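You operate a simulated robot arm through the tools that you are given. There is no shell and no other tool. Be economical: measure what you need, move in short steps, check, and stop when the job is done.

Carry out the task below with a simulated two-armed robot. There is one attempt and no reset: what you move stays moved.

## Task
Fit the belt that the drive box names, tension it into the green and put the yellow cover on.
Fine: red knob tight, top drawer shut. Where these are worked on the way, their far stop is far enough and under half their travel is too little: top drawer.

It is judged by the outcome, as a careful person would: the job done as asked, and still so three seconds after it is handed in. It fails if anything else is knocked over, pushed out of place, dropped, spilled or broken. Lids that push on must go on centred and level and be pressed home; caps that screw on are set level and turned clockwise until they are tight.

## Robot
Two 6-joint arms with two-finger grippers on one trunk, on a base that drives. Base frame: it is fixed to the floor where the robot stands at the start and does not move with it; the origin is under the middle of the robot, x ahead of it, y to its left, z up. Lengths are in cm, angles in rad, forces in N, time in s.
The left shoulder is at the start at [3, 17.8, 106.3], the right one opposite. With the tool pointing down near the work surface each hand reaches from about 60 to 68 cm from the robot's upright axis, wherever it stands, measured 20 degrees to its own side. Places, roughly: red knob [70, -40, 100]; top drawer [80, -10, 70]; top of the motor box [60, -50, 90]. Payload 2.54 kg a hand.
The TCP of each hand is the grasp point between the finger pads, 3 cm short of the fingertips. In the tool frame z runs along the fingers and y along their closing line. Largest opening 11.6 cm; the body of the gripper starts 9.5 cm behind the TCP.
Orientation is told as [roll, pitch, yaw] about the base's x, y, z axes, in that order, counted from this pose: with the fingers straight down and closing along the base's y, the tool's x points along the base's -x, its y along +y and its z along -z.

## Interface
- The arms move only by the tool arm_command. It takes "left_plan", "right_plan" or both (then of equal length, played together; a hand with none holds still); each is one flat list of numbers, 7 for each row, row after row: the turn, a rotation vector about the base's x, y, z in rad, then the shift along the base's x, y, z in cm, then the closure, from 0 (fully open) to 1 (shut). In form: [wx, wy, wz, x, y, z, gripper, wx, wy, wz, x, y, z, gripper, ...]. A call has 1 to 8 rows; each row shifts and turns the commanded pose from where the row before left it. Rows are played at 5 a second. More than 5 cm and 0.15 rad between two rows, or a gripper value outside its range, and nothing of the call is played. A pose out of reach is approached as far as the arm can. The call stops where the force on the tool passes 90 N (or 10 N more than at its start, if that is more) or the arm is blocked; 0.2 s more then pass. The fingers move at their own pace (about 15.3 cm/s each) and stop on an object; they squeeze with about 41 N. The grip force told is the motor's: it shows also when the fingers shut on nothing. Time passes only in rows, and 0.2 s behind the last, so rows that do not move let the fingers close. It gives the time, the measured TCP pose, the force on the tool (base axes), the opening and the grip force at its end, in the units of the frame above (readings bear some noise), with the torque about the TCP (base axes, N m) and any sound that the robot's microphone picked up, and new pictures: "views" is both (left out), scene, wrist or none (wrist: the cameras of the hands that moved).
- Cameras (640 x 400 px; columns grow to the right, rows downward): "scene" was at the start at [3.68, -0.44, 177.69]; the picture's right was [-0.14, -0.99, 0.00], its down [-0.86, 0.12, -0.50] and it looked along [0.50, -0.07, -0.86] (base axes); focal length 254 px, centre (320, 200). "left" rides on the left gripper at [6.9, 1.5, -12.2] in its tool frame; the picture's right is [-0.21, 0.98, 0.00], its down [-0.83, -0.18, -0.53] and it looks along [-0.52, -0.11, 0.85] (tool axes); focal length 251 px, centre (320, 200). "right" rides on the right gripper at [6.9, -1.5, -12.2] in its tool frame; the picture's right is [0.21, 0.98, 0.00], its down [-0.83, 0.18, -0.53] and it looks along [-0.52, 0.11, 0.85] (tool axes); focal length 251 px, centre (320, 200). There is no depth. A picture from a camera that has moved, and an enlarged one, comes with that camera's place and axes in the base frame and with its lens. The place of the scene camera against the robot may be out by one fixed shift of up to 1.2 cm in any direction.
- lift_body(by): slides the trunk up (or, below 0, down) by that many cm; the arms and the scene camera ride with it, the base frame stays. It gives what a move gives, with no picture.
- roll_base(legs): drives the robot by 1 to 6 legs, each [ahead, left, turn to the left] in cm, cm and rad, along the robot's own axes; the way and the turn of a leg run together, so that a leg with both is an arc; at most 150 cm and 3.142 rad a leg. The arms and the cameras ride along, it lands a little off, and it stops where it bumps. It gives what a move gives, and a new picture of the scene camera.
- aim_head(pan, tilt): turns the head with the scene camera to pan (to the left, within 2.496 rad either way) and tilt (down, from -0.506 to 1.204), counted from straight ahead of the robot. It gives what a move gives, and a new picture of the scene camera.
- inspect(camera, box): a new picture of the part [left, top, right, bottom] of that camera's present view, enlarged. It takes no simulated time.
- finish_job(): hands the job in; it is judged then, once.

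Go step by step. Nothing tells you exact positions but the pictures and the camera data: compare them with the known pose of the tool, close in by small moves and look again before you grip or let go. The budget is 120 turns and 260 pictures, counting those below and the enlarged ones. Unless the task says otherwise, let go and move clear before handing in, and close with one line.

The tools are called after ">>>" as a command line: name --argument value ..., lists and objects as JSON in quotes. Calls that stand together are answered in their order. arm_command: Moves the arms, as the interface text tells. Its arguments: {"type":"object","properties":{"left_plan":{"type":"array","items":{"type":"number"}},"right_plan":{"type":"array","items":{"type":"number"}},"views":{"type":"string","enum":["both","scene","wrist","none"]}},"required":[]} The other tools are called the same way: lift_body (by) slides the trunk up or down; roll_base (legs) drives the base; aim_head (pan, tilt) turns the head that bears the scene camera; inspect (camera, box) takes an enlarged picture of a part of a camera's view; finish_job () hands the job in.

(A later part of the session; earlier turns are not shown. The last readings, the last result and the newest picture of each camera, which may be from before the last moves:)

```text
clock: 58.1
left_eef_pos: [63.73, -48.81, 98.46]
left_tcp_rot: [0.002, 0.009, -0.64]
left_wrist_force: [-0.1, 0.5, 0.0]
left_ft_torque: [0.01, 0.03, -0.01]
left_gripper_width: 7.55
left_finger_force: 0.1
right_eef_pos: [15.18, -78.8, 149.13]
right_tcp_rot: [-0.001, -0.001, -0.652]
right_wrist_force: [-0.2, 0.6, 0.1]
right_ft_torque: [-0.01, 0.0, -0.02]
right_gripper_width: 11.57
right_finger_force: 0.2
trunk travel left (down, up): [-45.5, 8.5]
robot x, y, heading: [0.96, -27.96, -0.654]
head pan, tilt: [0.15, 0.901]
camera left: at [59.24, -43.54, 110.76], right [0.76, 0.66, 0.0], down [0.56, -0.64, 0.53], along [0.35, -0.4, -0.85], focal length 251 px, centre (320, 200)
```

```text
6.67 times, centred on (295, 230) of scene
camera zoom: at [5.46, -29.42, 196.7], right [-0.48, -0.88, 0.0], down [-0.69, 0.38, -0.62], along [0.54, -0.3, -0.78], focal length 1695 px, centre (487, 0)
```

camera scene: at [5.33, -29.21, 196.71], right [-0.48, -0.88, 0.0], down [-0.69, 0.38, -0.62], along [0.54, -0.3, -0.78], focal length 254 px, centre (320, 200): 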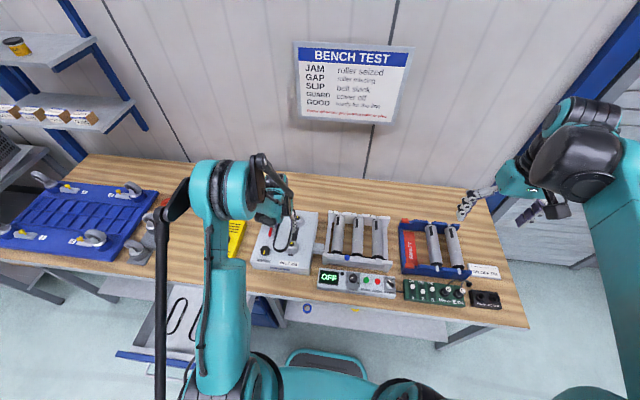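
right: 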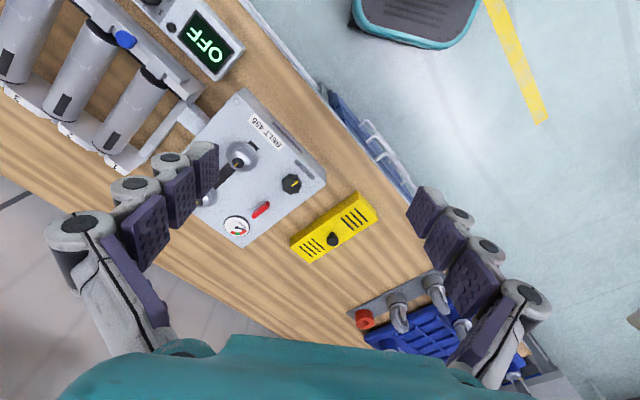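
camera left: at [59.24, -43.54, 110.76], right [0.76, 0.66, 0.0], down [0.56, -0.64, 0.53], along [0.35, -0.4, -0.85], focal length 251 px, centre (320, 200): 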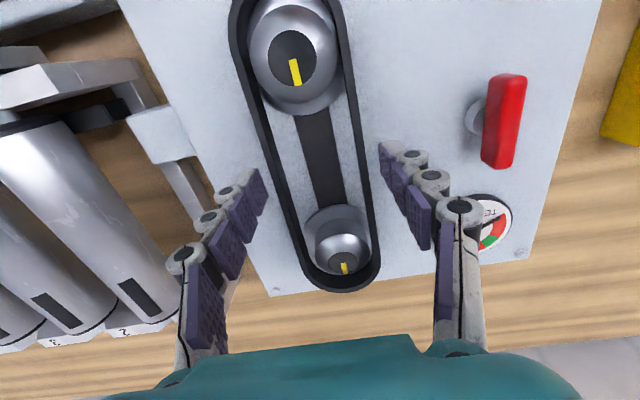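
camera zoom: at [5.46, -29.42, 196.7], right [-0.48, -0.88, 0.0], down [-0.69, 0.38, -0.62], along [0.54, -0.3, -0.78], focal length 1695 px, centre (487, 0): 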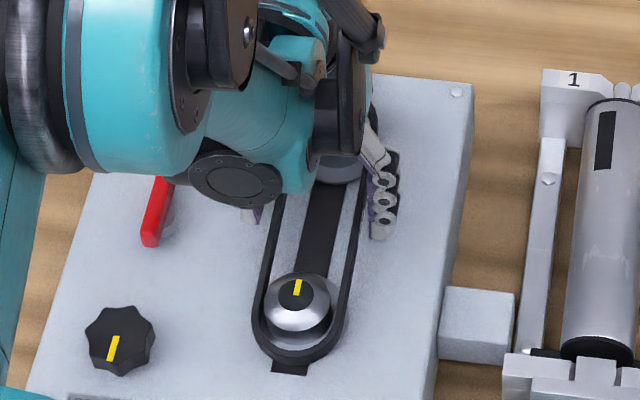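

The belt has settled round both hubs. Raise the hand and read the knob labels.

>>> arm_command --left_plan '[0, 0, 0, 0, 0, 3, 0.35, 0, 0, 0, 0, 0, 4, 0.35, 0, 0, 0, -2, 1.6, 4, 0.35, 0, 0, 0, -2.5, 3, 2, 0.35, 0, 0, 0, -2.5, 3, 2, 0.35]' --views "wrist"

>>> inspect --camera "left" --box '[200, 60, 460, 280]'

>>> inspect --camera "scene" --box '[240, 200, 330, 285]'

```text
clock: 59.3
left_eef_pos: [56.54, -41.09, 113.68]
left_tcp_rot: [0.002, 0.008, -0.64]
left_wrist_force: [-1.2, 0.6, 0.6]
left_ft_torque: [0.02, -0.03, -0.01]
left_gripper_width: 7.55
left_finger_force: 0.0
right_eef_pos: [14.93, -78.66, 149.23]
right_tcp_rot: [0.0, 0.0, -0.653]
right_wrist_force: [-0.6, 0.1, -1.2]
right_ft_torque: [-0.05, -0.01, 0.0]
right_gripper_width: 11.61
right_finger_force: 0.0
trunk travel left (down, up): [-45.5, 8.5]
robot x, y, heading: [1.16, -27.64, -0.648]
head pan, tilt: [0.15, 0.901]
camera left: at [51.9, -35.79, 125.97], right [0.76, 0.66, 0.0], down [0.56, -0.64, 0.53], along [0.35, -0.4, -0.85], focal length 251 px, centre (320, 200)
```

left: 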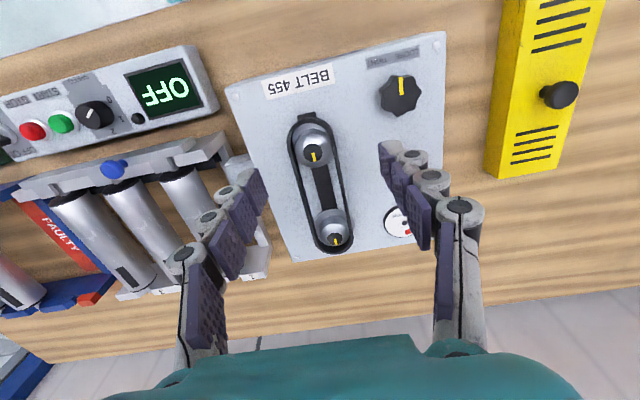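

```text
1.82 times, centred on (330, 170) of left
camera zoom: at [51.9, -35.79, 125.97], right [0.76, 0.66, 0.0], down [0.56, -0.64, 0.53], along [0.35, -0.4, -0.85], focal length 457 px, centre (302, 254)
```

zoom: 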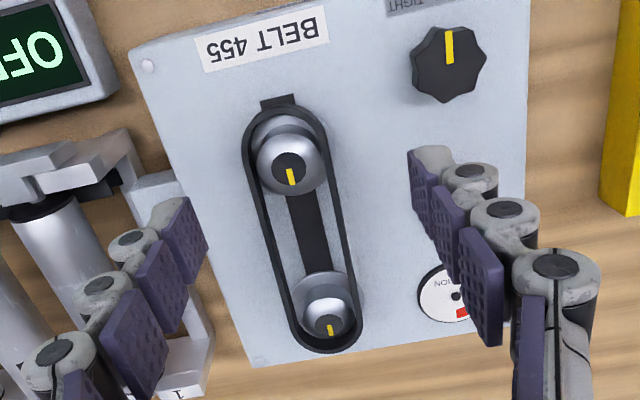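

```text
4.71 times, centred on (285, 242) of scene
camera zoom: at [5.25, -29.24, 196.71], right [-0.48, -0.88, 0.0], down [-0.69, 0.38, -0.62], along [0.54, -0.3, -0.78], focal length 1196 px, centre (485, 0)
```

zoom: 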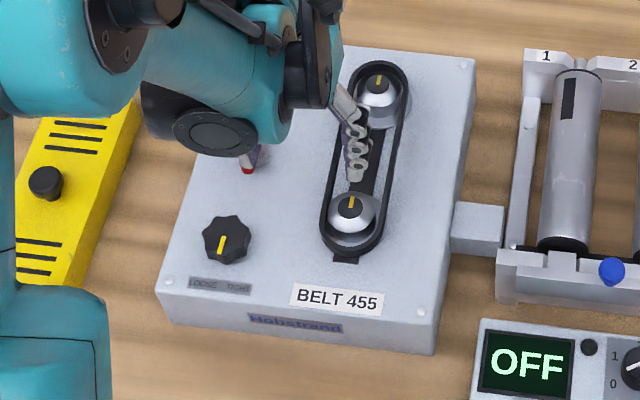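

The black knob (LOOSE/TIGHT) at ≈(61.5,-33.2) tensions the belt; the red handle seems to be a lock. I'll shift the base a little and bring the left hand over the black knob.

>>> roll_base --legs '[[-5, 7, 0]]'

>>> inspect --camera "left" --box '[0, 0, 640, 400]'

```text
clock: 60.4
left_eef_pos: [56.83, -32.87, 113.65]
left_tcp_rot: [0.001, 0.008, -0.641]
left_wrist_force: [0.0, 0.2, -0.5]
left_ft_torque: [-0.03, 0.03, -0.05]
left_gripper_width: 7.52
left_finger_force: 0.1
right_eef_pos: [15.28, -70.41, 149.24]
right_tcp_rot: [0.001, 0.001, -0.655]
right_wrist_force: [-0.6, 0.5, 0.8]
right_ft_torque: [0.0, -0.04, 0.02]
right_gripper_width: 11.61
right_finger_force: 0.1
trunk travel left (down, up): [-45.5, 8.5]
robot x, y, heading: [1.0, -19.89, -0.653]
head pan, tilt: [0.15, 0.901]
camera scene: at [5.58, -21.02, 196.7], right [-0.48, -0.88, 0.0], down [-0.69, 0.38, -0.62], along [0.54, -0.3, -0.78], focal length 254 px, centre (320, 200)
```

scene: 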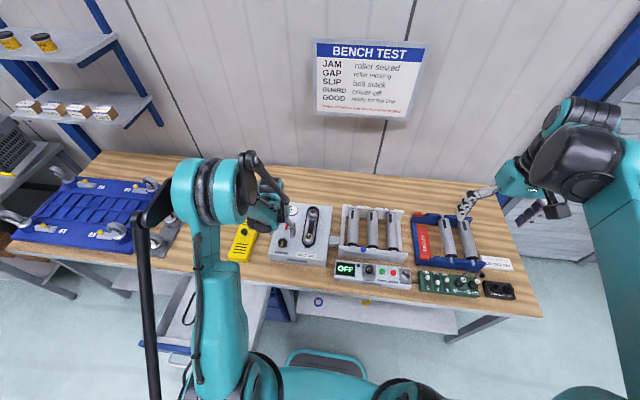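

```text
1.00 times, centred on (320, 200) of left (not enlarged: the box is as wide or as high as the picture)
camera zoom: at [52.21, -27.59, 125.88], right [0.76, 0.66, 0.0], down [0.56, -0.64, 0.53], along [0.35, -0.4, -0.85], focal length 251 px, centre (320, 200)
```

zoom: 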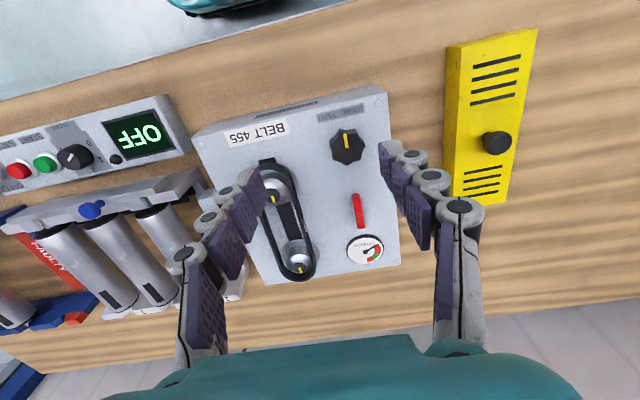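

>>> inspect --camera "left" --box '[310, 90, 400, 150]'

>>> inspect --camera "left" --box '[330, 180, 410, 280]'

```text
6.67 times, centred on (355, 120) of left
camera zoom: at [52.21, -27.59, 125.88], right [0.76, 0.66, 0.0], down [0.56, -0.64, 0.53], along [0.35, -0.4, -0.85], focal length 1676 px, centre (87, 733)
```

zoom: 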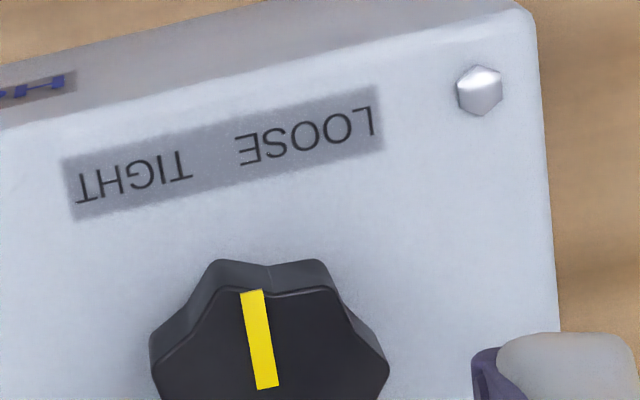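

```text
4.00 times, centred on (370, 230) of left
camera zoom: at [52.21, -27.59, 125.88], right [0.76, 0.66, 0.0], down [0.56, -0.64, 0.53], along [0.35, -0.4, -0.85], focal length 1006 px, centre (120, 80)
```

zoom: 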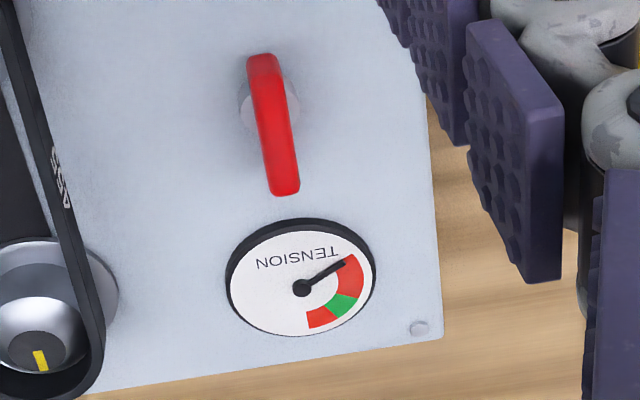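

The gauge sits in low red. I place the hand over the black knob with some counter-clockwise pre-turn and lower halfway.

>>> arm_command --left_plan '[0, 0, 0.15, 1.7, -0.2, -2, 0.35, 0, 0, 0.15, 1.7, -0.2, -2, 0.35, 0, 0, 0.15, 1.5, -0.1, -2, 0.35, 0, 0, 0.15, 0, 0, -2, 0.35, 0, 0, 0, 0, 0, -3, 0.35, 0, 0, 0, 0, 0, 0, 0.35]' --views "wrist"

```text
clock: 61.8
left_eef_pos: [61.57, -33.5, 102.68]
left_tcp_rot: [0.003, 0.009, -0.041]
left_wrist_force: [-0.3, 0.5, 0.1]
left_ft_torque: [0.03, -0.02, -0.02]
left_gripper_width: 7.55
left_finger_force: 0.0
right_eef_pos: [15.24, -70.51, 149.3]
right_tcp_rot: [0.0, 0.0, -0.654]
right_wrist_force: [0.1, -0.1, 0.8]
right_ft_torque: [-0.01, -0.01, -0.01]
right_gripper_width: 11.6
right_finger_force: 0.0
trunk travel left (down, up): [-45.5, 8.5]
robot x, y, heading: [1.44, -19.77, -0.65]
head pan, tilt: [0.15, 0.901]
camera left: at [54.91, -31.68, 114.86], right [0.25, 0.97, 0.0], down [0.82, -0.22, 0.53], along [0.51, -0.13, -0.85], focal length 251 px, centre (320, 200)
```

left: 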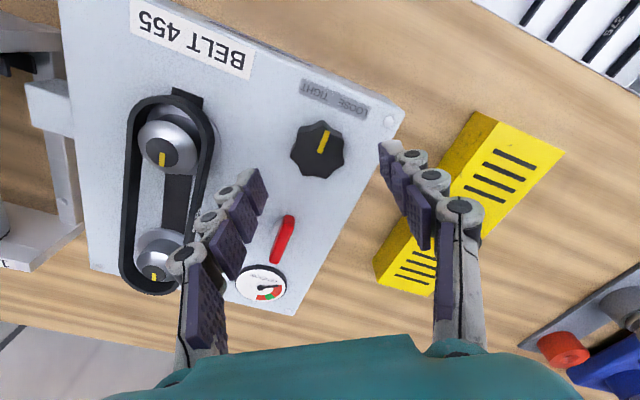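

Well centred; the gauge stays visible at the left finger. Lower to the knob.

>>> arm_command --left_plan '[0, 0, 0, -0.1, 0, -2, 0.35, 0, 0, 0, 0, 0, -2, 0.35, 0, 0, 0, 0, 0, -1.1, 0.35, 0, 0, 0, 0, 0, 0, 0.35]' --views "wrist"

```text
clock: 62.8
left_eef_pos: [61.57, -33.4, 97.41]
left_tcp_rot: [0.002, 0.009, -0.04]
left_wrist_force: [0.2, 0.1, -0.2]
left_ft_torque: [0.01, 0.02, -0.02]
left_gripper_width: 7.52
left_finger_force: 0.1
right_eef_pos: [15.35, -70.55, 149.18]
right_tcp_rot: [0.0, -0.001, -0.656]
right_wrist_force: [0.1, 0.1, -0.5]
right_ft_torque: [0.03, 0.02, -0.03]
right_gripper_width: 11.59
right_finger_force: 0.0
trunk travel left (down, up): [-45.5, 8.5]
robot x, y, heading: [1.72, -19.49, -0.648]
head pan, tilt: [0.15, 0.901]
camera left: at [54.76, -31.59, 109.66], right [0.25, 0.97, 0.0], down [0.82, -0.22, 0.53], along [0.51, -0.13, -0.85], focal length 251 px, centre (320, 200)
```

left: 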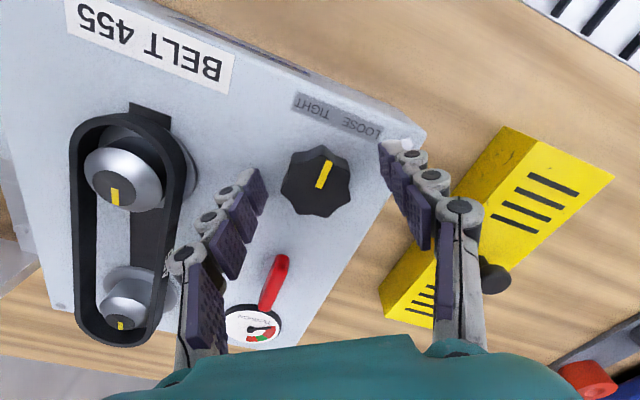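

>>> arm_command --left_plan '[0, 0, 0, 0, 0, -0.6, 0.35, 0, 0, 0, 0, 0, -0.5, 0.35, 0, 0, 0, 0, 0, 0, 0.35]' --views "wrist"

```text
clock: 63.6
left_eef_pos: [61.54, -33.38, 96.28]
left_tcp_rot: [0.002, 0.008, -0.041]
left_wrist_force: [-0.3, 0.3, 0.6]
left_ft_torque: [-0.02, 0.01, 0.04]
left_gripper_width: 7.55
left_finger_force: 0.1
right_eef_pos: [15.23, -70.4, 149.2]
right_tcp_rot: [0.001, -0.001, -0.654]
right_wrist_force: [0.0, -0.2, 0.0]
right_ft_torque: [-0.02, 0.02, 0.04]
right_gripper_width: 11.6
right_finger_force: 0.0
trunk travel left (down, up): [-45.5, 8.5]
robot x, y, heading: [1.07, -19.94, -0.655]
head pan, tilt: [0.15, 0.901]
camera left: at [54.77, -31.56, 108.56], right [0.25, 0.97, 0.0], down [0.82, -0.22, 0.53], along [0.51, -0.13, -0.85], focal length 251 px, centre (320, 200)
```

left: 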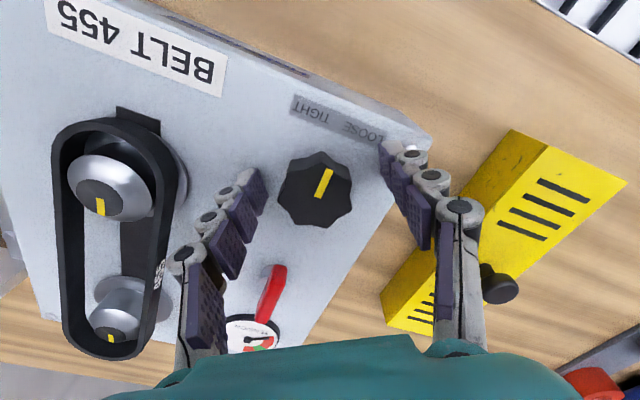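

Knob is centred between the pads. Close on it, then turn clockwise 0.45 rad and watch the gauge.

>>> arm_command --left_plan '[0, 0, 0, 0, 0, 0, 0.7, 0, 0, 0, 0, 0, 0, 0.8, 0, 0, 0, 0, 0, 0, 0.8, 0, 0, -0.15, 0, 0, 0, 0.8, 0, 0, -0.15, 0, 0, 0, 0.8, 0, 0, -0.15, 0, 0, 0, 0.8, 0, 0, 0, 0, 0, 0, 0.8]' --views "wrist"

```text
clock: 65.2
left_eef_pos: [61.43, -33.52, 96.4]
left_tcp_rot: [0.005, 0.007, -0.491]
left_wrist_force: [12.2, -15.5, 43.0]
left_ft_torque: [-0.76, -0.21, -0.16]
left_gripper_width: 4.24
left_finger_force: 45.0
right_eef_pos: [15.06, -70.68, 149.13]
right_tcp_rot: [0.002, 0.0, -0.654]
right_wrist_force: [0.1, -1.4, -0.4]
right_ft_torque: [0.0, -0.03, -0.02]
right_gripper_width: 11.62
right_finger_force: 0.0
trunk travel left (down, up): [-45.5, 8.5]
robot x, y, heading: [1.2, -19.58, -0.651]
head pan, tilt: [0.15, 0.901]
camera left: at [56.14, -28.92, 108.73], right [0.65, 0.76, 0.0], down [0.64, -0.55, 0.53], along [0.4, -0.34, -0.85], focal length 251 px, centre (320, 200)
```

left: 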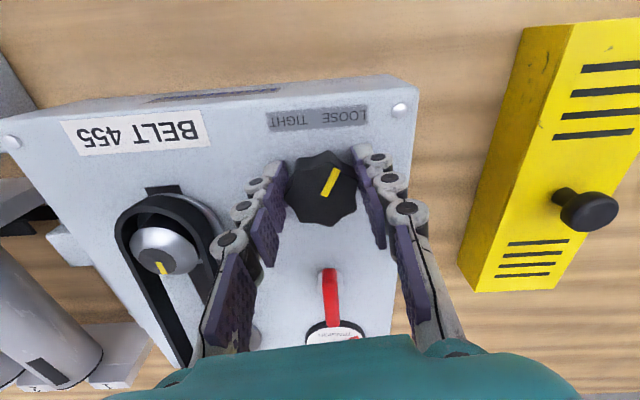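

The knob turned with the hand. Check whether the right-hand camera can see the gauge.

>>> inspect --camera "right" --box '[0, 0, 640, 400]'

>>> inspect --camera "scene" --box '[240, 180, 350, 270]'

```text
1.00 times, centred on (320, 200) of right (not enlarged: the box is as wide or as high as the picture)
camera zoom: at [8.55, -67.63, 161.46], right [0.42, 0.91, 0.0], down [0.77, -0.36, 0.53], along [0.48, -0.23, -0.85], focal length 251 px, centre (320, 200)
```

zoom: 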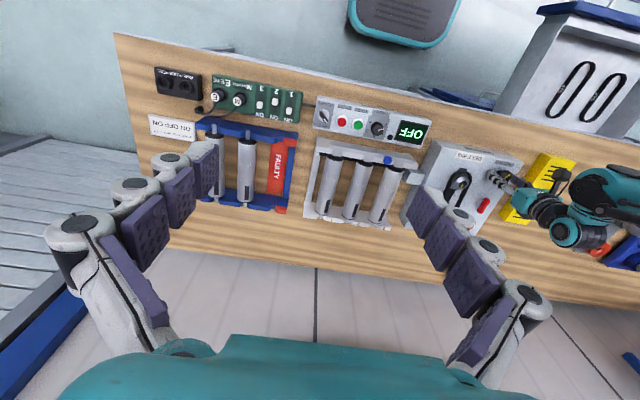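

```text
4.44 times, centred on (295, 225) of scene
camera zoom: at [5.28, -21.2, 196.73], right [-0.48, -0.88, 0.0], down [-0.69, 0.38, -0.62], along [0.55, -0.3, -0.78], focal length 1130 px, centre (431, 89)
```

zoom: 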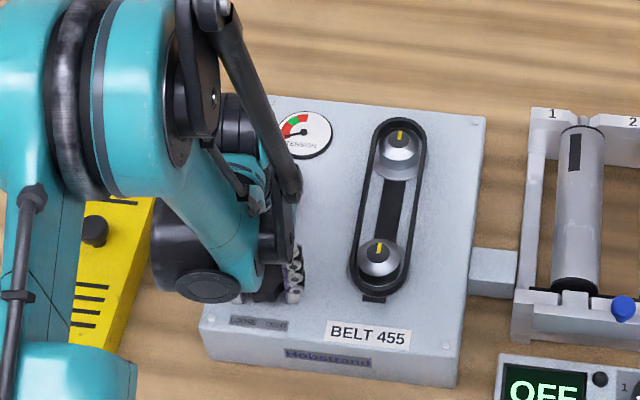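

The scene camera sees the gauge and belt nicely: needle still low red. Keep turning clockwise.

>>> arm_command --left_plan '[0, 0, -0.15, 0, 0, 0, 0.8, 0, 0, -0.15, 0, 0, 0, 0.8, 0, 0, -0.15, 0, 0, 0, 0.8, 0, 0, -0.15, 0, 0, 0, 0.8, 0, 0, -0.15, 0, 0, 0, 0.8, 0, 0, 0, 0, 0, 0, 0.8]' --views "wrist"

>>> inspect --camera "scene" --box '[240, 180, 350, 270]'

```text
clock: 66.6
left_eef_pos: [61.7, -33.15, 96.46]
left_tcp_rot: [0.006, 0.009, -1.24]
left_wrist_force: [30.5, 2.1, 46.5]
left_ft_torque: [0.24, -0.19, 0.02]
left_gripper_width: 4.21
left_finger_force: 45.9
right_eef_pos: [15.27, -70.34, 149.28]
right_tcp_rot: [-0.003, 0.001, -0.656]
right_wrist_force: [0.0, 0.5, -0.2]
right_ft_torque: [-0.01, 0.01, -0.01]
right_gripper_width: 11.6
right_finger_force: 0.0
trunk travel left (down, up): [-45.5, 8.5]
robot x, y, heading: [1.36, -19.63, -0.65]
head pan, tilt: [0.15, 0.901]
camera left: at [60.85, -26.26, 108.74], right [0.99, 0.11, 0.0], down [0.09, -0.84, 0.53], along [0.06, -0.52, -0.85], focal length 251 px, centre (320, 200)
```

left: 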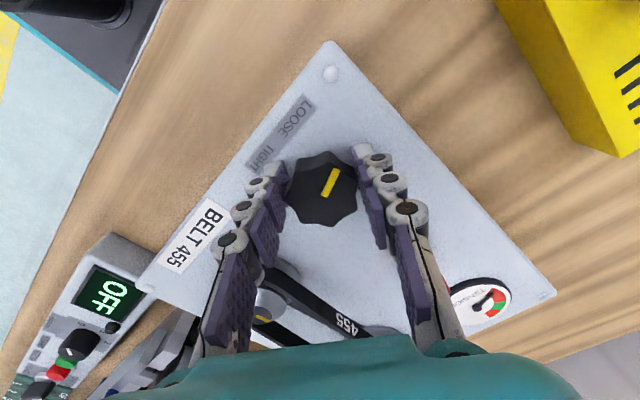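

```text
4.44 times, centred on (295, 225) of scene
camera zoom: at [5.59, -20.88, 196.72], right [-0.48, -0.88, 0.0], down [-0.69, 0.38, -0.62], along [0.54, -0.3, -0.78], focal length 1130 px, centre (431, 89)
```

zoom: 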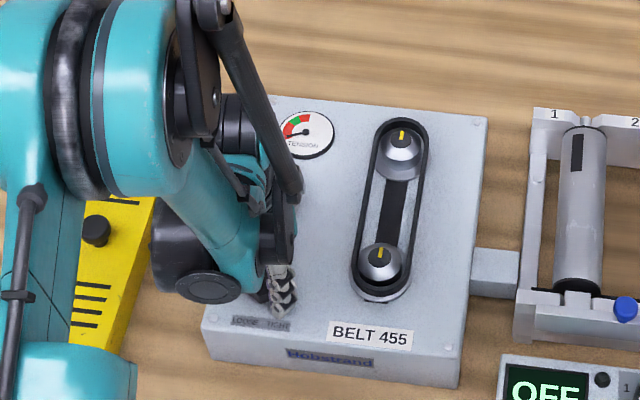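

The front pulley is creeping outward, so clockwise tightens. Continue.

>>> arm_command --left_plan '[0, 0, -0.15, 0, 0, 0, 0.8, 0, 0, -0.15, 0, 0, 0, 0.8, 0, 0, -0.15, 0, 0, 0, 0.8, 0, 0, -0.15, 0, 0, 0, 0.8, 0, 0, -0.15, 0, 0, 0, 0.8, 0, 0, -0.15, 0, 0, 0, 0.8, 0, 0, 0, 0, 0, 0, 0.8]' --views "none"

>>> inspect --camera "scene" --box '[240, 180, 350, 270]'

```text
clock: 68.2
left_eef_pos: [61.92, -33.46, 96.5]
left_tcp_rot: [0.011, 0.009, -2.142]
left_wrist_force: [50.1, -3.5, 64.1]
left_ft_torque: [0.07, -0.2, -0.25]
left_gripper_width: 4.33
left_finger_force: 45.3
right_eef_pos: [15.31, -70.31, 149.25]
right_tcp_rot: [-0.001, -0.001, -0.654]
right_wrist_force: [-0.6, -0.1, -0.7]
right_ft_torque: [-0.02, 0.01, 0.02]
right_gripper_width: 11.61
right_finger_force: 0.1
trunk travel left (down, up): [-45.5, 8.5]
robot x, y, heading: [1.1, -19.75, -0.655]
head pan, tilt: [0.15, 0.901]
```

```text
4.44 times, centred on (295, 225) of scene
camera zoom: at [5.72, -20.95, 196.72], right [-0.48, -0.88, 0.0], down [-0.69, 0.38, -0.62], along [0.54, -0.3, -0.78], focal length 1130 px, centre (431, 89)
```

zoom: 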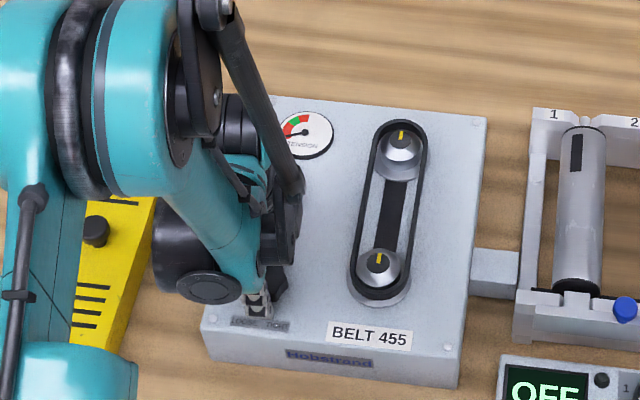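

Continue clockwise while relieving the side force.

>>> arm_command --left_plan '[0, 0, 0, 0.4, 0, 0.2, 0.8, 0, 0, -0.15, 0, 0, 0, 0.8, 0, 0, -0.15, 0, 0, 0, 0.8, 0, 0, -0.15, 0, 0, 0, 0.8, 0, 0, -0.15, 0, 0, 0, 0.8, 0, 0, -0.15, 0, 0, 0, 0.8, 0, 0, 0, 0, 0, 0, 0.8]' --views "wrist"

>>> inspect --camera "scene" --box '[240, 180, 350, 270]'

```text
clock: 69.8
left_eef_pos: [62.04, -33.6, 96.53]
left_tcp_rot: [0.0, 0.005, -2.893]
left_wrist_force: [6.9, -17.0, -9.1]
left_ft_torque: [-0.44, -0.05, -0.05]
left_gripper_width: 4.25
left_finger_force: 45.2
right_eef_pos: [15.47, -70.64, 149.17]
right_tcp_rot: [0.0, 0.004, -0.654]
right_wrist_force: [-0.5, 0.1, 0.1]
right_ft_torque: [0.03, 0.0, 0.01]
right_gripper_width: 11.62
right_finger_force: 0.0
trunk travel left (down, up): [-45.5, 8.5]
robot x, y, heading: [1.3, -19.75, -0.653]
head pan, tilt: [0.15, 0.901]
camera left: at [68.99, -33.42, 108.73], right [0.03, -1.0, 0.0], down [-0.85, -0.03, 0.53], along [-0.53, -0.02, -0.85], focal length 251 px, centre (320, 200)
```

left: 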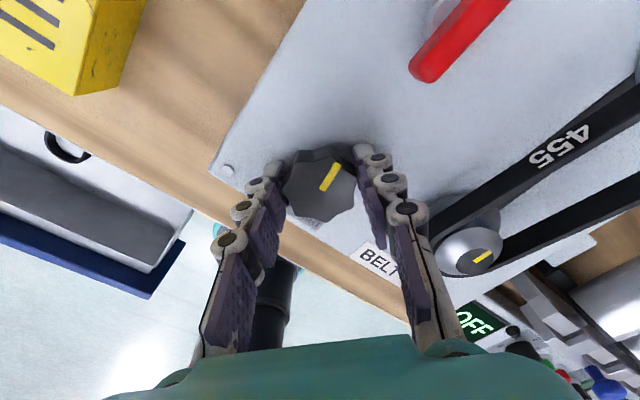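

```text
4.44 times, centred on (295, 225) of scene
camera zoom: at [5.85, -21.4, 196.68], right [-0.48, -0.88, 0.0], down [-0.69, 0.38, -0.62], along [0.54, -0.3, -0.79], focal length 1130 px, centre (431, 89)
```

zoom: 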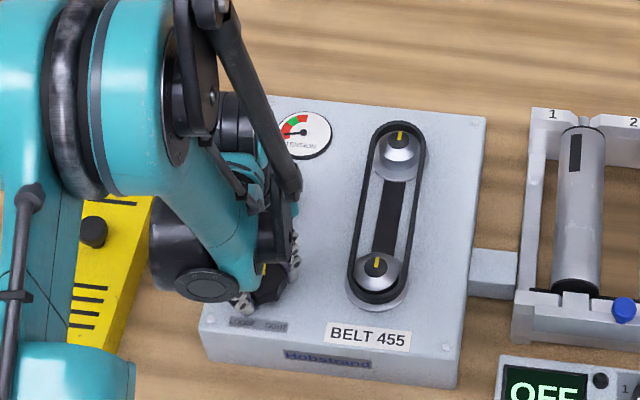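

Pulley is still moving outwards. Continue.

>>> arm_command --left_plan '[0, 0, -0.15, 0, 0, 0, 0.8, 0, 0, -0.15, 0, 0, 0, 0.8, 0, 0, -0.15, 0, 0, 0, 0.8, 0, 0, -0.15, 0, 0, 0, 0.8, 0, 0, -0.15, 0, 0, 0, 0.8, 0, 0, 0, 0, 0, 0, 0.8]' --views "none"

>>> inspect --camera "scene" --box '[240, 180, 350, 270]'

```text
clock: 71.2
left_eef_pos: [62.04, -33.76, 96.44]
left_tcp_rot: [-0.004, 0.009, 2.756]
left_wrist_force: [32.0, 16.0, 6.5]
left_ft_torque: [0.72, -0.49, -0.08]
left_gripper_width: 4.24
left_finger_force: 45.0
left hand out of reach, approached as far as the arm can: row 5
right_eef_pos: [15.76, -70.19, 149.21]
right_tcp_rot: [-0.003, 0.001, -0.653]
right_wrist_force: [0.7, -0.1, 0.2]
right_ft_torque: [-0.01, 0.03, -0.01]
right_gripper_width: 11.6
right_finger_force: 0.1
trunk travel left (down, up): [-45.5, 8.5]
robot x, y, heading: [1.45, -19.33, -0.654]
head pan, tilt: [0.15, 0.901]
```

```text
4.44 times, centred on (295, 225) of scene
camera zoom: at [6.14, -20.72, 196.71], right [-0.48, -0.88, 0.0], down [-0.69, 0.38, -0.62], along [0.54, -0.3, -0.78], focal length 1130 px, centre (431, 89)
```

zoom: 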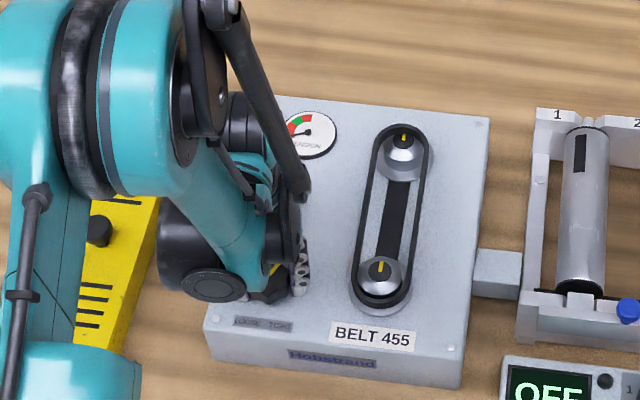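

Wrist limit reached. Open, turn the hand back, and regrip for another clockwise turn.

>>> arm_command --left_plan '[0, 0, 0, 0, 0, 0, 0.35, 0, 0, 0, -0.3, 0.2, 0, 0.3, 0, 0, 0.15, 0, 0, 0, 0.3, 0, 0, 0.15, 0, 0, 0, 0.3, 0, 0, 0.15, 0, 0, 0, 0.3, 0, 0, 0.15, 0, 0, 0, 0.3, 0, 0, 0.15, 0, 0, 0, 0.3, 0, 0, 0.15, 0, 0, 0, 0.3]' --views "none"

>>> arm_command --left_plan '[0, 0, 0.15, 0, 0, 0, 0.3, 0, 0, 0.15, 0, 0, 0, 0.3, 0, 0, 0.15, 0, 0, 0, 0.3, 0, 0, 0.15, 0, 0, 0, 0.3, 0, 0, 0.15, 0, 0, 0, 0.3, 0, 0, 0.15, 0, 0, 0, 0.3, 0, 0, 0.15, 0, 0, 0, 0.3, 0, 0, 0.15, 0, 0, 0, 0.3]' --views "none"

>>> arm_command --left_plan '[0, 0, 0.15, 0, 0, 0, 0.3, 0, 0, 0.15, 0, 0, 0, 0.3, 0, 0, 0.15, 0, 0, 0, 0.3, 0, 0, 0.15, 0, 0, 0, 0.3, 0, 0, 0.15, 0, 0, 0, 0.3, 0, 0, 0.15, 0, 0, 0, 0.3, 0, 0, 0.15, 0, 0, 0, 0.3, 0, 0, 0.15, 0, 0, 0, 0.3]' --views "wrist"

>>> inspect --camera "scene" --box '[240, 180, 350, 270]'

```text
clock: 73.0
left_eef_pos: [61.34, -34.2, 96.61]
left_tcp_rot: [-0.003, 0.008, -2.628]
left_wrist_force: [0.6, -0.5, 0.4]
left_ft_torque: [0.01, -0.03, -0.03]
left_gripper_width: 8.12
left_finger_force: 0.1
right_eef_pos: [15.18, -70.43, 149.28]
right_tcp_rot: [0.0, 0.0, -0.654]
right_wrist_force: [-0.4, -0.4, -0.2]
right_ft_torque: [-0.04, 0.0, 0.0]
right_gripper_width: 11.61
right_finger_force: 0.1
trunk travel left (down, up): [-45.5, 8.5]
robot x, y, heading: [1.56, -19.65, -0.652]
head pan, tilt: [0.15, 0.901]
```

```text
clock: 74.8
left_eef_pos: [61.39, -34.07, 96.49]
left_tcp_rot: [-0.002, 0.009, -1.429]
left_wrist_force: [-0.2, -0.3, 0.0]
left_ft_torque: [0.05, -0.03, 0.02]
left_gripper_width: 8.11
left_finger_force: 0.1
right_eef_pos: [15.1, -70.42, 149.2]
right_tcp_rot: [-0.002, 0.0, -0.654]
right_wrist_force: [-0.2, 0.1, -0.8]
right_ft_torque: [0.01, -0.01, -0.01]
right_gripper_width: 11.59
right_finger_force: 0.1
trunk travel left (down, up): [-45.5, 8.5]
robot x, y, heading: [1.17, -19.57, -0.655]
head pan, tilt: [0.15, 0.901]
```

```text
clock: 76.6
left_eef_pos: [61.21, -34.24, 96.69]
left_tcp_rot: [-0.004, 0.009, -0.227]
left_wrist_force: [-1.6, -0.4, -0.2]
left_ft_torque: [-0.01, -0.01, 0.04]
left_gripper_width: 8.13
left_finger_force: 0.1
right_eef_pos: [15.44, -70.58, 149.31]
right_tcp_rot: [0.001, 0.0, -0.653]
right_wrist_force: [0.2, -0.5, -1.2]
right_ft_torque: [-0.03, 0.02, 0.03]
right_gripper_width: 11.6
right_finger_force: 0.0
trunk travel left (down, up): [-45.5, 8.5]
robot x, y, heading: [0.99, -19.77, -0.654]
head pan, tilt: [0.15, 0.901]
camera left: at [54.92, -31.1, 108.84], right [0.43, 0.9, 0.0], down [0.77, -0.36, 0.53], along [0.47, -0.23, -0.85], focal length 251 px, centre (320, 200)
```

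left: 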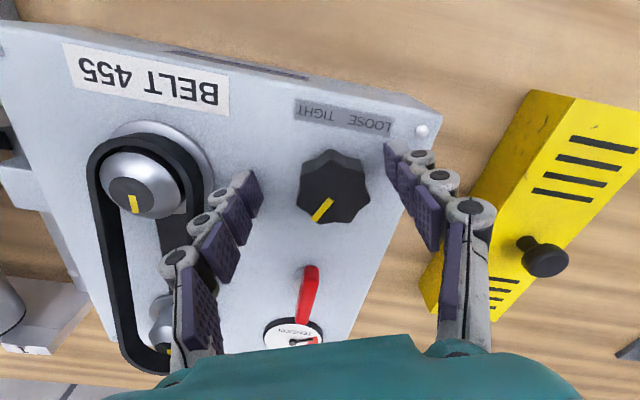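

```text
4.44 times, centred on (295, 225) of scene
camera zoom: at [5.61, -21.06, 196.7], right [-0.48, -0.88, 0.0], down [-0.69, 0.38, -0.62], along [0.54, -0.3, -0.78], focal length 1130 px, centre (431, 89)
```

zoom: 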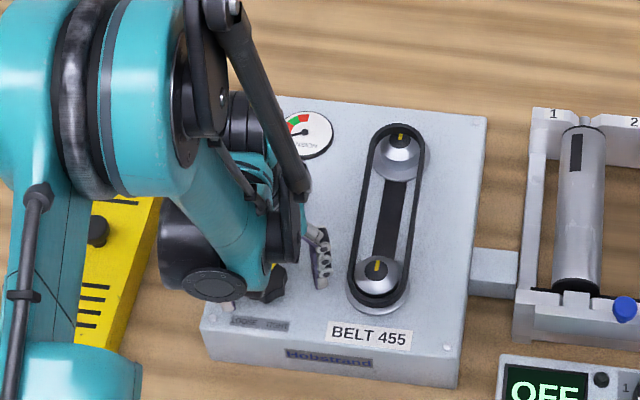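

Recentre on the knob, grip again and turn clockwise.

>>> arm_command --left_plan '[0, 0, 0, 0.5, 0.75, -0.1, 0.3, 0, 0, 0, 0, 0, 0, 0.7, 0, 0, 0, 0, 0, 0, 0.8, 0, 0, 0, 0, 0, 0, 0.8, 0, 0, -0.15, 0, 0, 0, 0.8, 0, 0, -0.15, 0, 0, 0, 0.8, 0, 0, -0.15, 0, 0, 0, 0.8, 0, 0, -0.15, 0, 0, 0, 0.8]' --views "none"

>>> arm_command --left_plan '[0, 0, -0.15, 0, 0, 0, 0.8, 0, 0, -0.15, 0, 0, 0, 0.8, 0, 0, -0.15, 0, 0, 0, 0.8, 0, 0, -0.15, 0, 0, 0, 0.8, 0, 0, -0.15, 0, 0, 0, 0.8, 0, 0, 0, 0, 0, 0, 0.8]' --views "none"

>>> inspect --camera "scene" --box '[240, 180, 350, 270]'

```text
clock: 78.4
left_eef_pos: [61.74, -33.4, 96.56]
left_tcp_rot: [0.001, 0.009, -0.836]
left_wrist_force: [-0.5, -15.6, 10.4]
left_ft_torque: [-0.66, -0.14, -0.01]
left_gripper_width: 4.18
left_finger_force: 45.0
right_eef_pos: [15.24, -70.65, 149.17]
right_tcp_rot: [0.001, 0.002, -0.655]
right_wrist_force: [-0.5, 0.1, 0.3]
right_ft_torque: [0.04, -0.01, 0.02]
right_gripper_width: 11.59
right_finger_force: 0.1
trunk travel left (down, up): [-45.5, 8.5]
robot x, y, heading: [1.28, -19.7, -0.654]
head pan, tilt: [0.15, 0.901]
```

```text
clock: 79.8
left_eef_pos: [61.9, -32.96, 96.58]
left_tcp_rot: [0.001, 0.011, -1.581]
left_wrist_force: [26.3, 13.3, 16.6]
left_ft_torque: [0.55, -0.63, 0.59]
left_gripper_width: 4.2
left_finger_force: 44.7
right_eef_pos: [15.53, -70.28, 149.28]
right_tcp_rot: [-0.002, 0.001, -0.652]
right_wrist_force: [-0.1, 0.3, 0.4]
right_ft_torque: [-0.04, 0.03, 0.0]
right_gripper_width: 11.57
right_finger_force: 0.0
trunk travel left (down, up): [-45.5, 8.5]
robot x, y, heading: [1.02, -19.61, -0.655]
head pan, tilt: [0.15, 0.901]
```

```text
4.44 times, centred on (295, 225) of scene
camera zoom: at [5.88, -20.75, 196.71], right [-0.48, -0.88, 0.0], down [-0.69, 0.38, -0.62], along [0.54, -0.3, -0.78], focal length 1130 px, centre (431, 89)
```

zoom: 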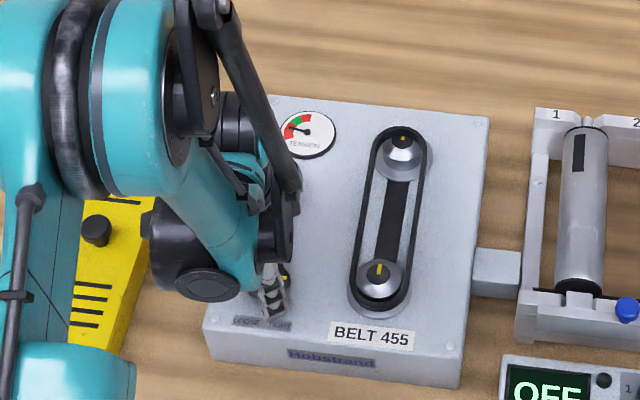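

The needle has begun to move and the knob is stiffening. Zoom on the gauge.

>>> inspect --camera "scene" --box '[298, 198, 322, 218]'

```text
16.00 times, centred on (310, 208) of scene
camera zoom: at [5.88, -20.75, 196.71], right [-0.48, -0.88, 0.0], down [-0.69, 0.38, -0.62], along [0.54, -0.3, -0.78], focal length 4068 px, centre (480, 72)
```

zoom: 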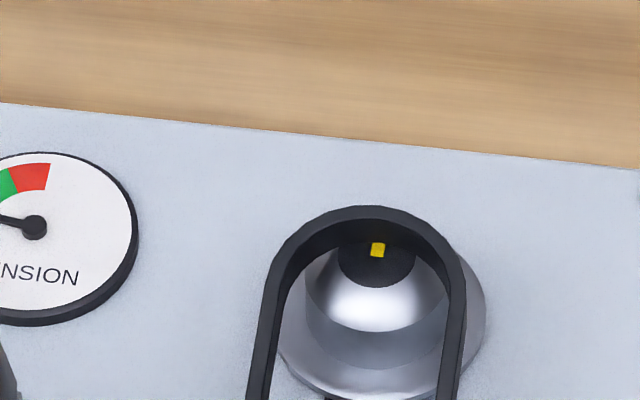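

>>> inspect --camera "scene" --box '[276, 198, 308, 218]'

```text
16.00 times, centred on (292, 208) of scene
camera zoom: at [5.88, -20.75, 196.71], right [-0.48, -0.88, 0.0], down [-0.69, 0.38, -0.62], along [0.54, -0.3, -0.78], focal length 4068 px, centre (768, 72)
```

zoom: 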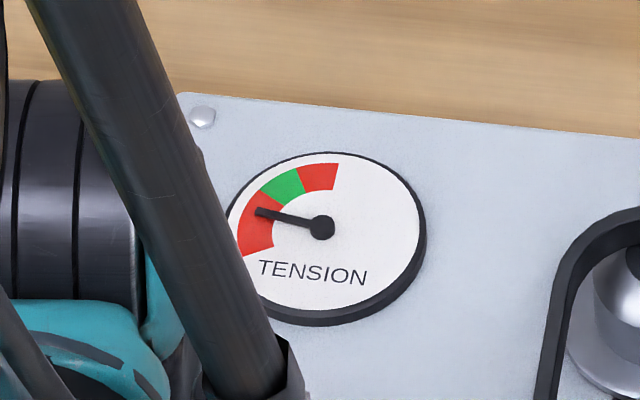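

Needle is nearing green. Turn 0.3 rad more and check.

>>> arm_command --left_plan '[0, 0, -0.15, 0, 0, 0, 0.8, 0, 0, -0.15, 0, 0, 0, 0.8, 0, 0, 0, 0, 0, 0, 0.8]' --views "none"

>>> inspect --camera "scene" --box '[276, 198, 308, 218]'

```text
clock: 80.6
left_eef_pos: [62.14, -33.34, 96.44]
left_tcp_rot: [0.001, 0.01, -1.882]
left_wrist_force: [39.9, 9.0, 27.7]
left_ft_torque: [0.05, -0.22, 0.47]
left_gripper_width: 4.22
left_finger_force: 45.1
right_eef_pos: [15.48, -70.32, 149.36]
right_tcp_rot: [-0.005, 0.002, -0.655]
right_wrist_force: [0.4, 0.9, 1.0]
right_ft_torque: [0.01, 0.04, -0.01]
right_gripper_width: 11.59
right_finger_force: 0.0
trunk travel left (down, up): [-45.5, 8.5]
robot x, y, heading: [1.75, -19.71, -0.653]
head pan, tilt: [0.15, 0.901]
```

```text
16.00 times, centred on (292, 208) of scene
camera zoom: at [6.0, -20.83, 196.71], right [-0.48, -0.88, 0.0], down [-0.69, 0.38, -0.62], along [0.54, -0.3, -0.78], focal length 4068 px, centre (768, 72)
```

zoom: 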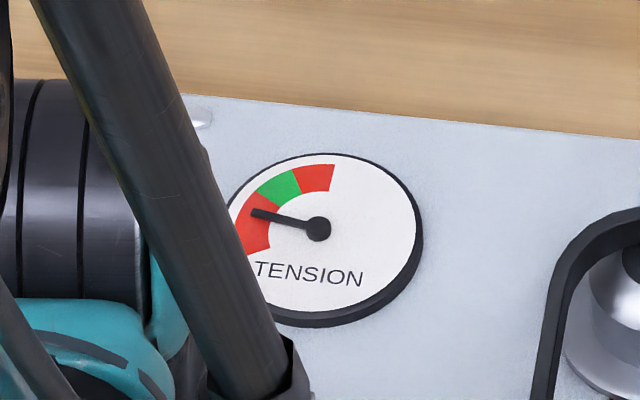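

>>> arm_command --left_plan '[0, 0, -0.15, 0.2, 0, 0, 0.9, 0, 0, -0.15, 0, 0, 0, 0.9, 0, 0, -0.15, 0, 0, 0, 0.9, 0, 0, 0, 0, 0, 0, 0.9]' --views "wrist"

>>> inspect --camera "scene" --box '[276, 198, 308, 218]'

```text
clock: 81.6
left_eef_pos: [61.87, -33.53, 96.45]
left_tcp_rot: [0.0, 0.007, -2.336]
left_wrist_force: [16.8, -12.8, 18.7]
left_ft_torque: [-0.83, -0.13, 0.59]
left_gripper_width: 4.2
left_finger_force: 45.3
right_eef_pos: [15.2, -70.55, 149.06]
right_tcp_rot: [-0.001, 0.002, -0.654]
right_wrist_force: [-0.2, 0.2, -0.3]
right_ft_torque: [0.0, 0.01, 0.03]
right_gripper_width: 11.6
right_finger_force: 0.1
trunk travel left (down, up): [-45.5, 8.5]
robot x, y, heading: [1.08, -19.82, -0.656]
head pan, tilt: [0.15, 0.901]
camera left: at [67.66, -29.78, 108.73], right [0.56, -0.83, 0.0], down [-0.71, -0.47, 0.53], along [-0.44, -0.29, -0.85], focal length 251 px, centre (320, 200)
```

left: 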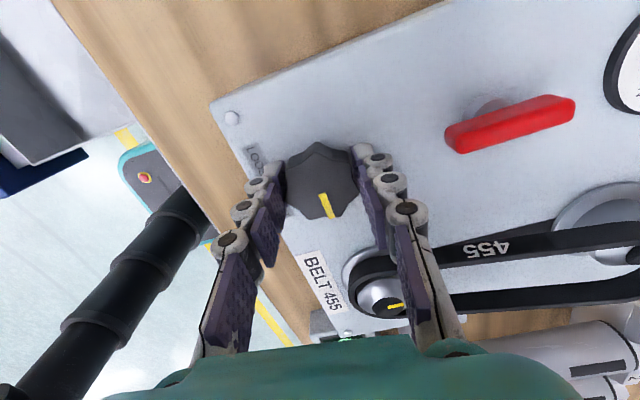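

```text
16.00 times, centred on (292, 208) of scene
camera zoom: at [5.64, -21.25, 196.7], right [-0.48, -0.88, 0.0], down [-0.69, 0.38, -0.62], along [0.54, -0.3, -0.78], focal length 4068 px, centre (768, 72)
```

zoom: 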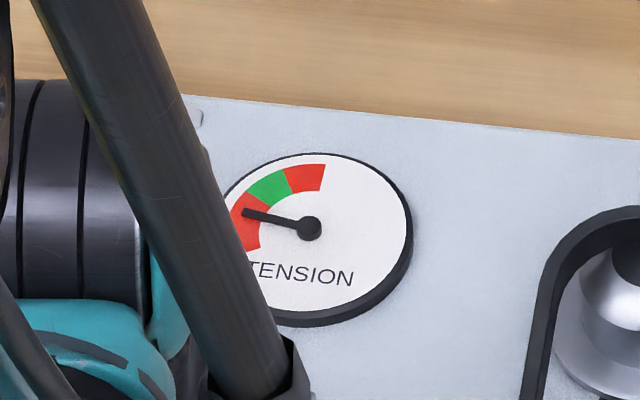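

The knob has stuck at this tension and the fingers slip. I'll open, check whether the needle holds, and turn the hand back for a better grip.

>>> arm_command --left_plan '[0, 0, 0, 0, 0, 0, 0.35, 0, 0, 0.15, 0, 0, 0, 0.35, 0, 0, 0.15, 0, 0, 0, 0.35, 0, 0, 0.15, 0, 0, 0, 0.35, 0, 0, 0.15, 0, 0, 0, 0.35, 0, 0, 0.15, 0, 0, 0, 0.35, 0, 0, 0.15, 0, 0, 0, 0.35, 0, 0, 0.15, 0, 0, 0, 0.35]' --views "none"

>>> arm_command --left_plan '[0, 0, 0.15, 0, 0, 0, 0.35, 0, 0, 0.15, 0, 0, 0, 0.35, 0, 0, 0.15, 0, 0, 0, 0.35, 0, 0, 0.15, 0, 0, 0, 0.35, 0, 0, 0.1, 0, 0, 0, 0.35, 0, 0, 0, 0, 0, 0, 0.35]' --views "wrist"

>>> inspect --camera "scene" --box '[276, 198, 308, 218]'

>>> inspect --camera "left" --box '[180, 100, 460, 360]'

```text
clock: 83.4
left_eef_pos: [61.85, -33.35, 96.4]
left_tcp_rot: [-0.001, 0.01, -1.278]
left_wrist_force: [0.2, 0.2, 0.5]
left_ft_torque: [-0.01, -0.03, -0.02]
left_gripper_width: 7.54
left_finger_force: 0.0
right_eef_pos: [15.19, -70.42, 149.28]
right_tcp_rot: [0.0, -0.002, -0.654]
right_wrist_force: [0.1, 0.2, -0.1]
right_ft_torque: [0.02, 0.0, 0.0]
right_gripper_width: 11.59
right_finger_force: 0.0
trunk travel left (down, up): [-45.5, 8.5]
robot x, y, heading: [1.14, -19.58, -0.649]
head pan, tilt: [0.15, 0.901]
```

```text
clock: 84.8
left_eef_pos: [61.87, -33.43, 96.47]
left_tcp_rot: [-0.003, 0.01, -0.581]
left_wrist_force: [0.1, 0.0, 0.9]
left_ft_torque: [0.01, 0.01, -0.02]
left_gripper_width: 7.53
left_finger_force: 0.1
right_eef_pos: [15.18, -70.56, 149.24]
right_tcp_rot: [-0.001, 0.0, -0.654]
right_wrist_force: [0.5, -0.4, 0.8]
right_ft_torque: [0.03, -0.01, 0.0]
right_gripper_width: 11.6
right_finger_force: 0.1
trunk travel left (down, up): [-45.5, 8.5]
robot x, y, heading: [1.52, -19.57, -0.655]
head pan, tilt: [0.15, 0.901]
camera left: at [57.0, -28.32, 108.79], right [0.72, 0.7, 0.0], down [0.6, -0.61, 0.53], along [0.37, -0.38, -0.85], focal length 251 px, centre (320, 200)
```

left: 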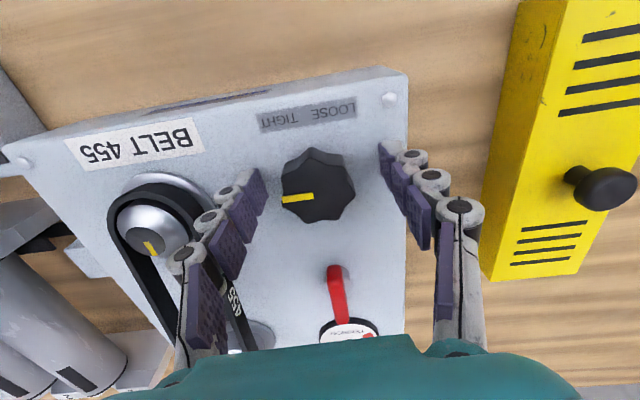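

```text
16.00 times, centred on (292, 208) of scene
camera zoom: at [5.61, -21.06, 196.7], right [-0.48, -0.88, 0.0], down [-0.69, 0.38, -0.62], along [0.54, -0.3, -0.78], focal length 4068 px, centre (768, 72)
```

zoom: 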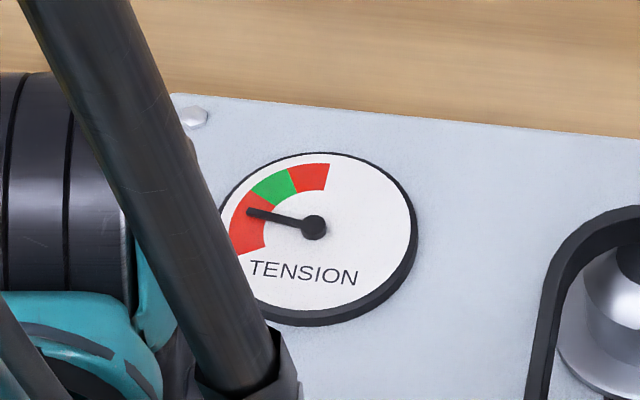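

```text
1.54 times, centred on (320, 230) of left
camera zoom: at [57.0, -28.32, 108.79], right [0.72, 0.7, 0.0], down [0.6, -0.61, 0.53], along [0.37, -0.38, -0.85], focal length 387 px, centre (320, 154)
```

zoom: 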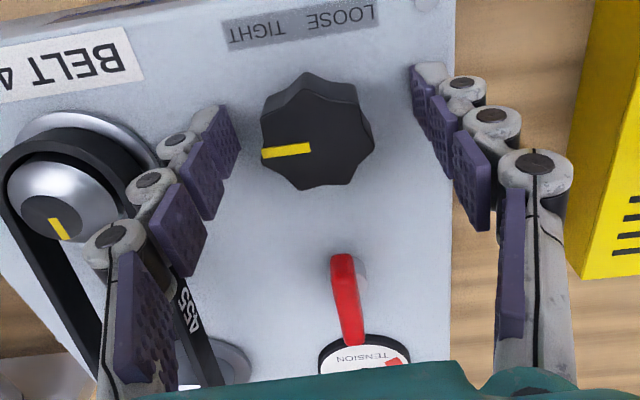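

The needle holds by itself. Let me examine belt seating and the pulleys.

>>> inspect --camera "scene" --box '[296, 198, 324, 258]'

>>> inspect --camera "right" --box '[400, 140, 530, 230]'

```text
6.67 times, centred on (310, 228) of scene
camera zoom: at [5.61, -21.06, 196.7], right [-0.48, -0.88, 0.0], down [-0.69, 0.38, -0.62], along [0.54, -0.3, -0.78], focal length 1695 px, centre (387, 13)
```

zoom: 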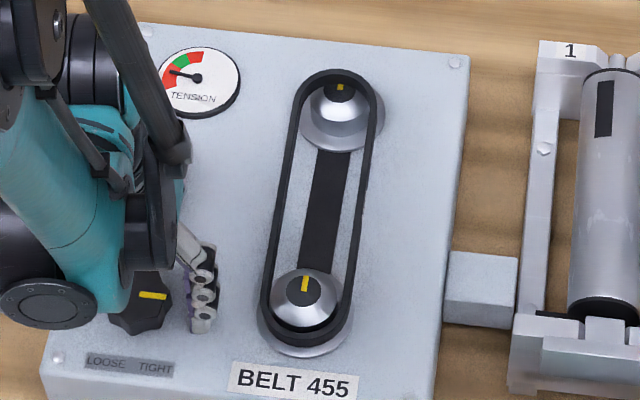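

```text
4.44 times, centred on (465, 185) of right
camera zoom: at [8.82, -67.51, 161.47], right [0.42, 0.91, 0.0], down [0.77, -0.36, 0.53], along [0.48, -0.23, -0.85], focal length 1118 px, centre (-324, 267)
```

zoom: 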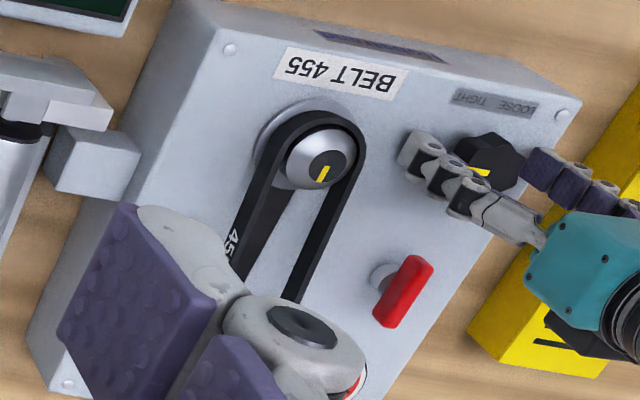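

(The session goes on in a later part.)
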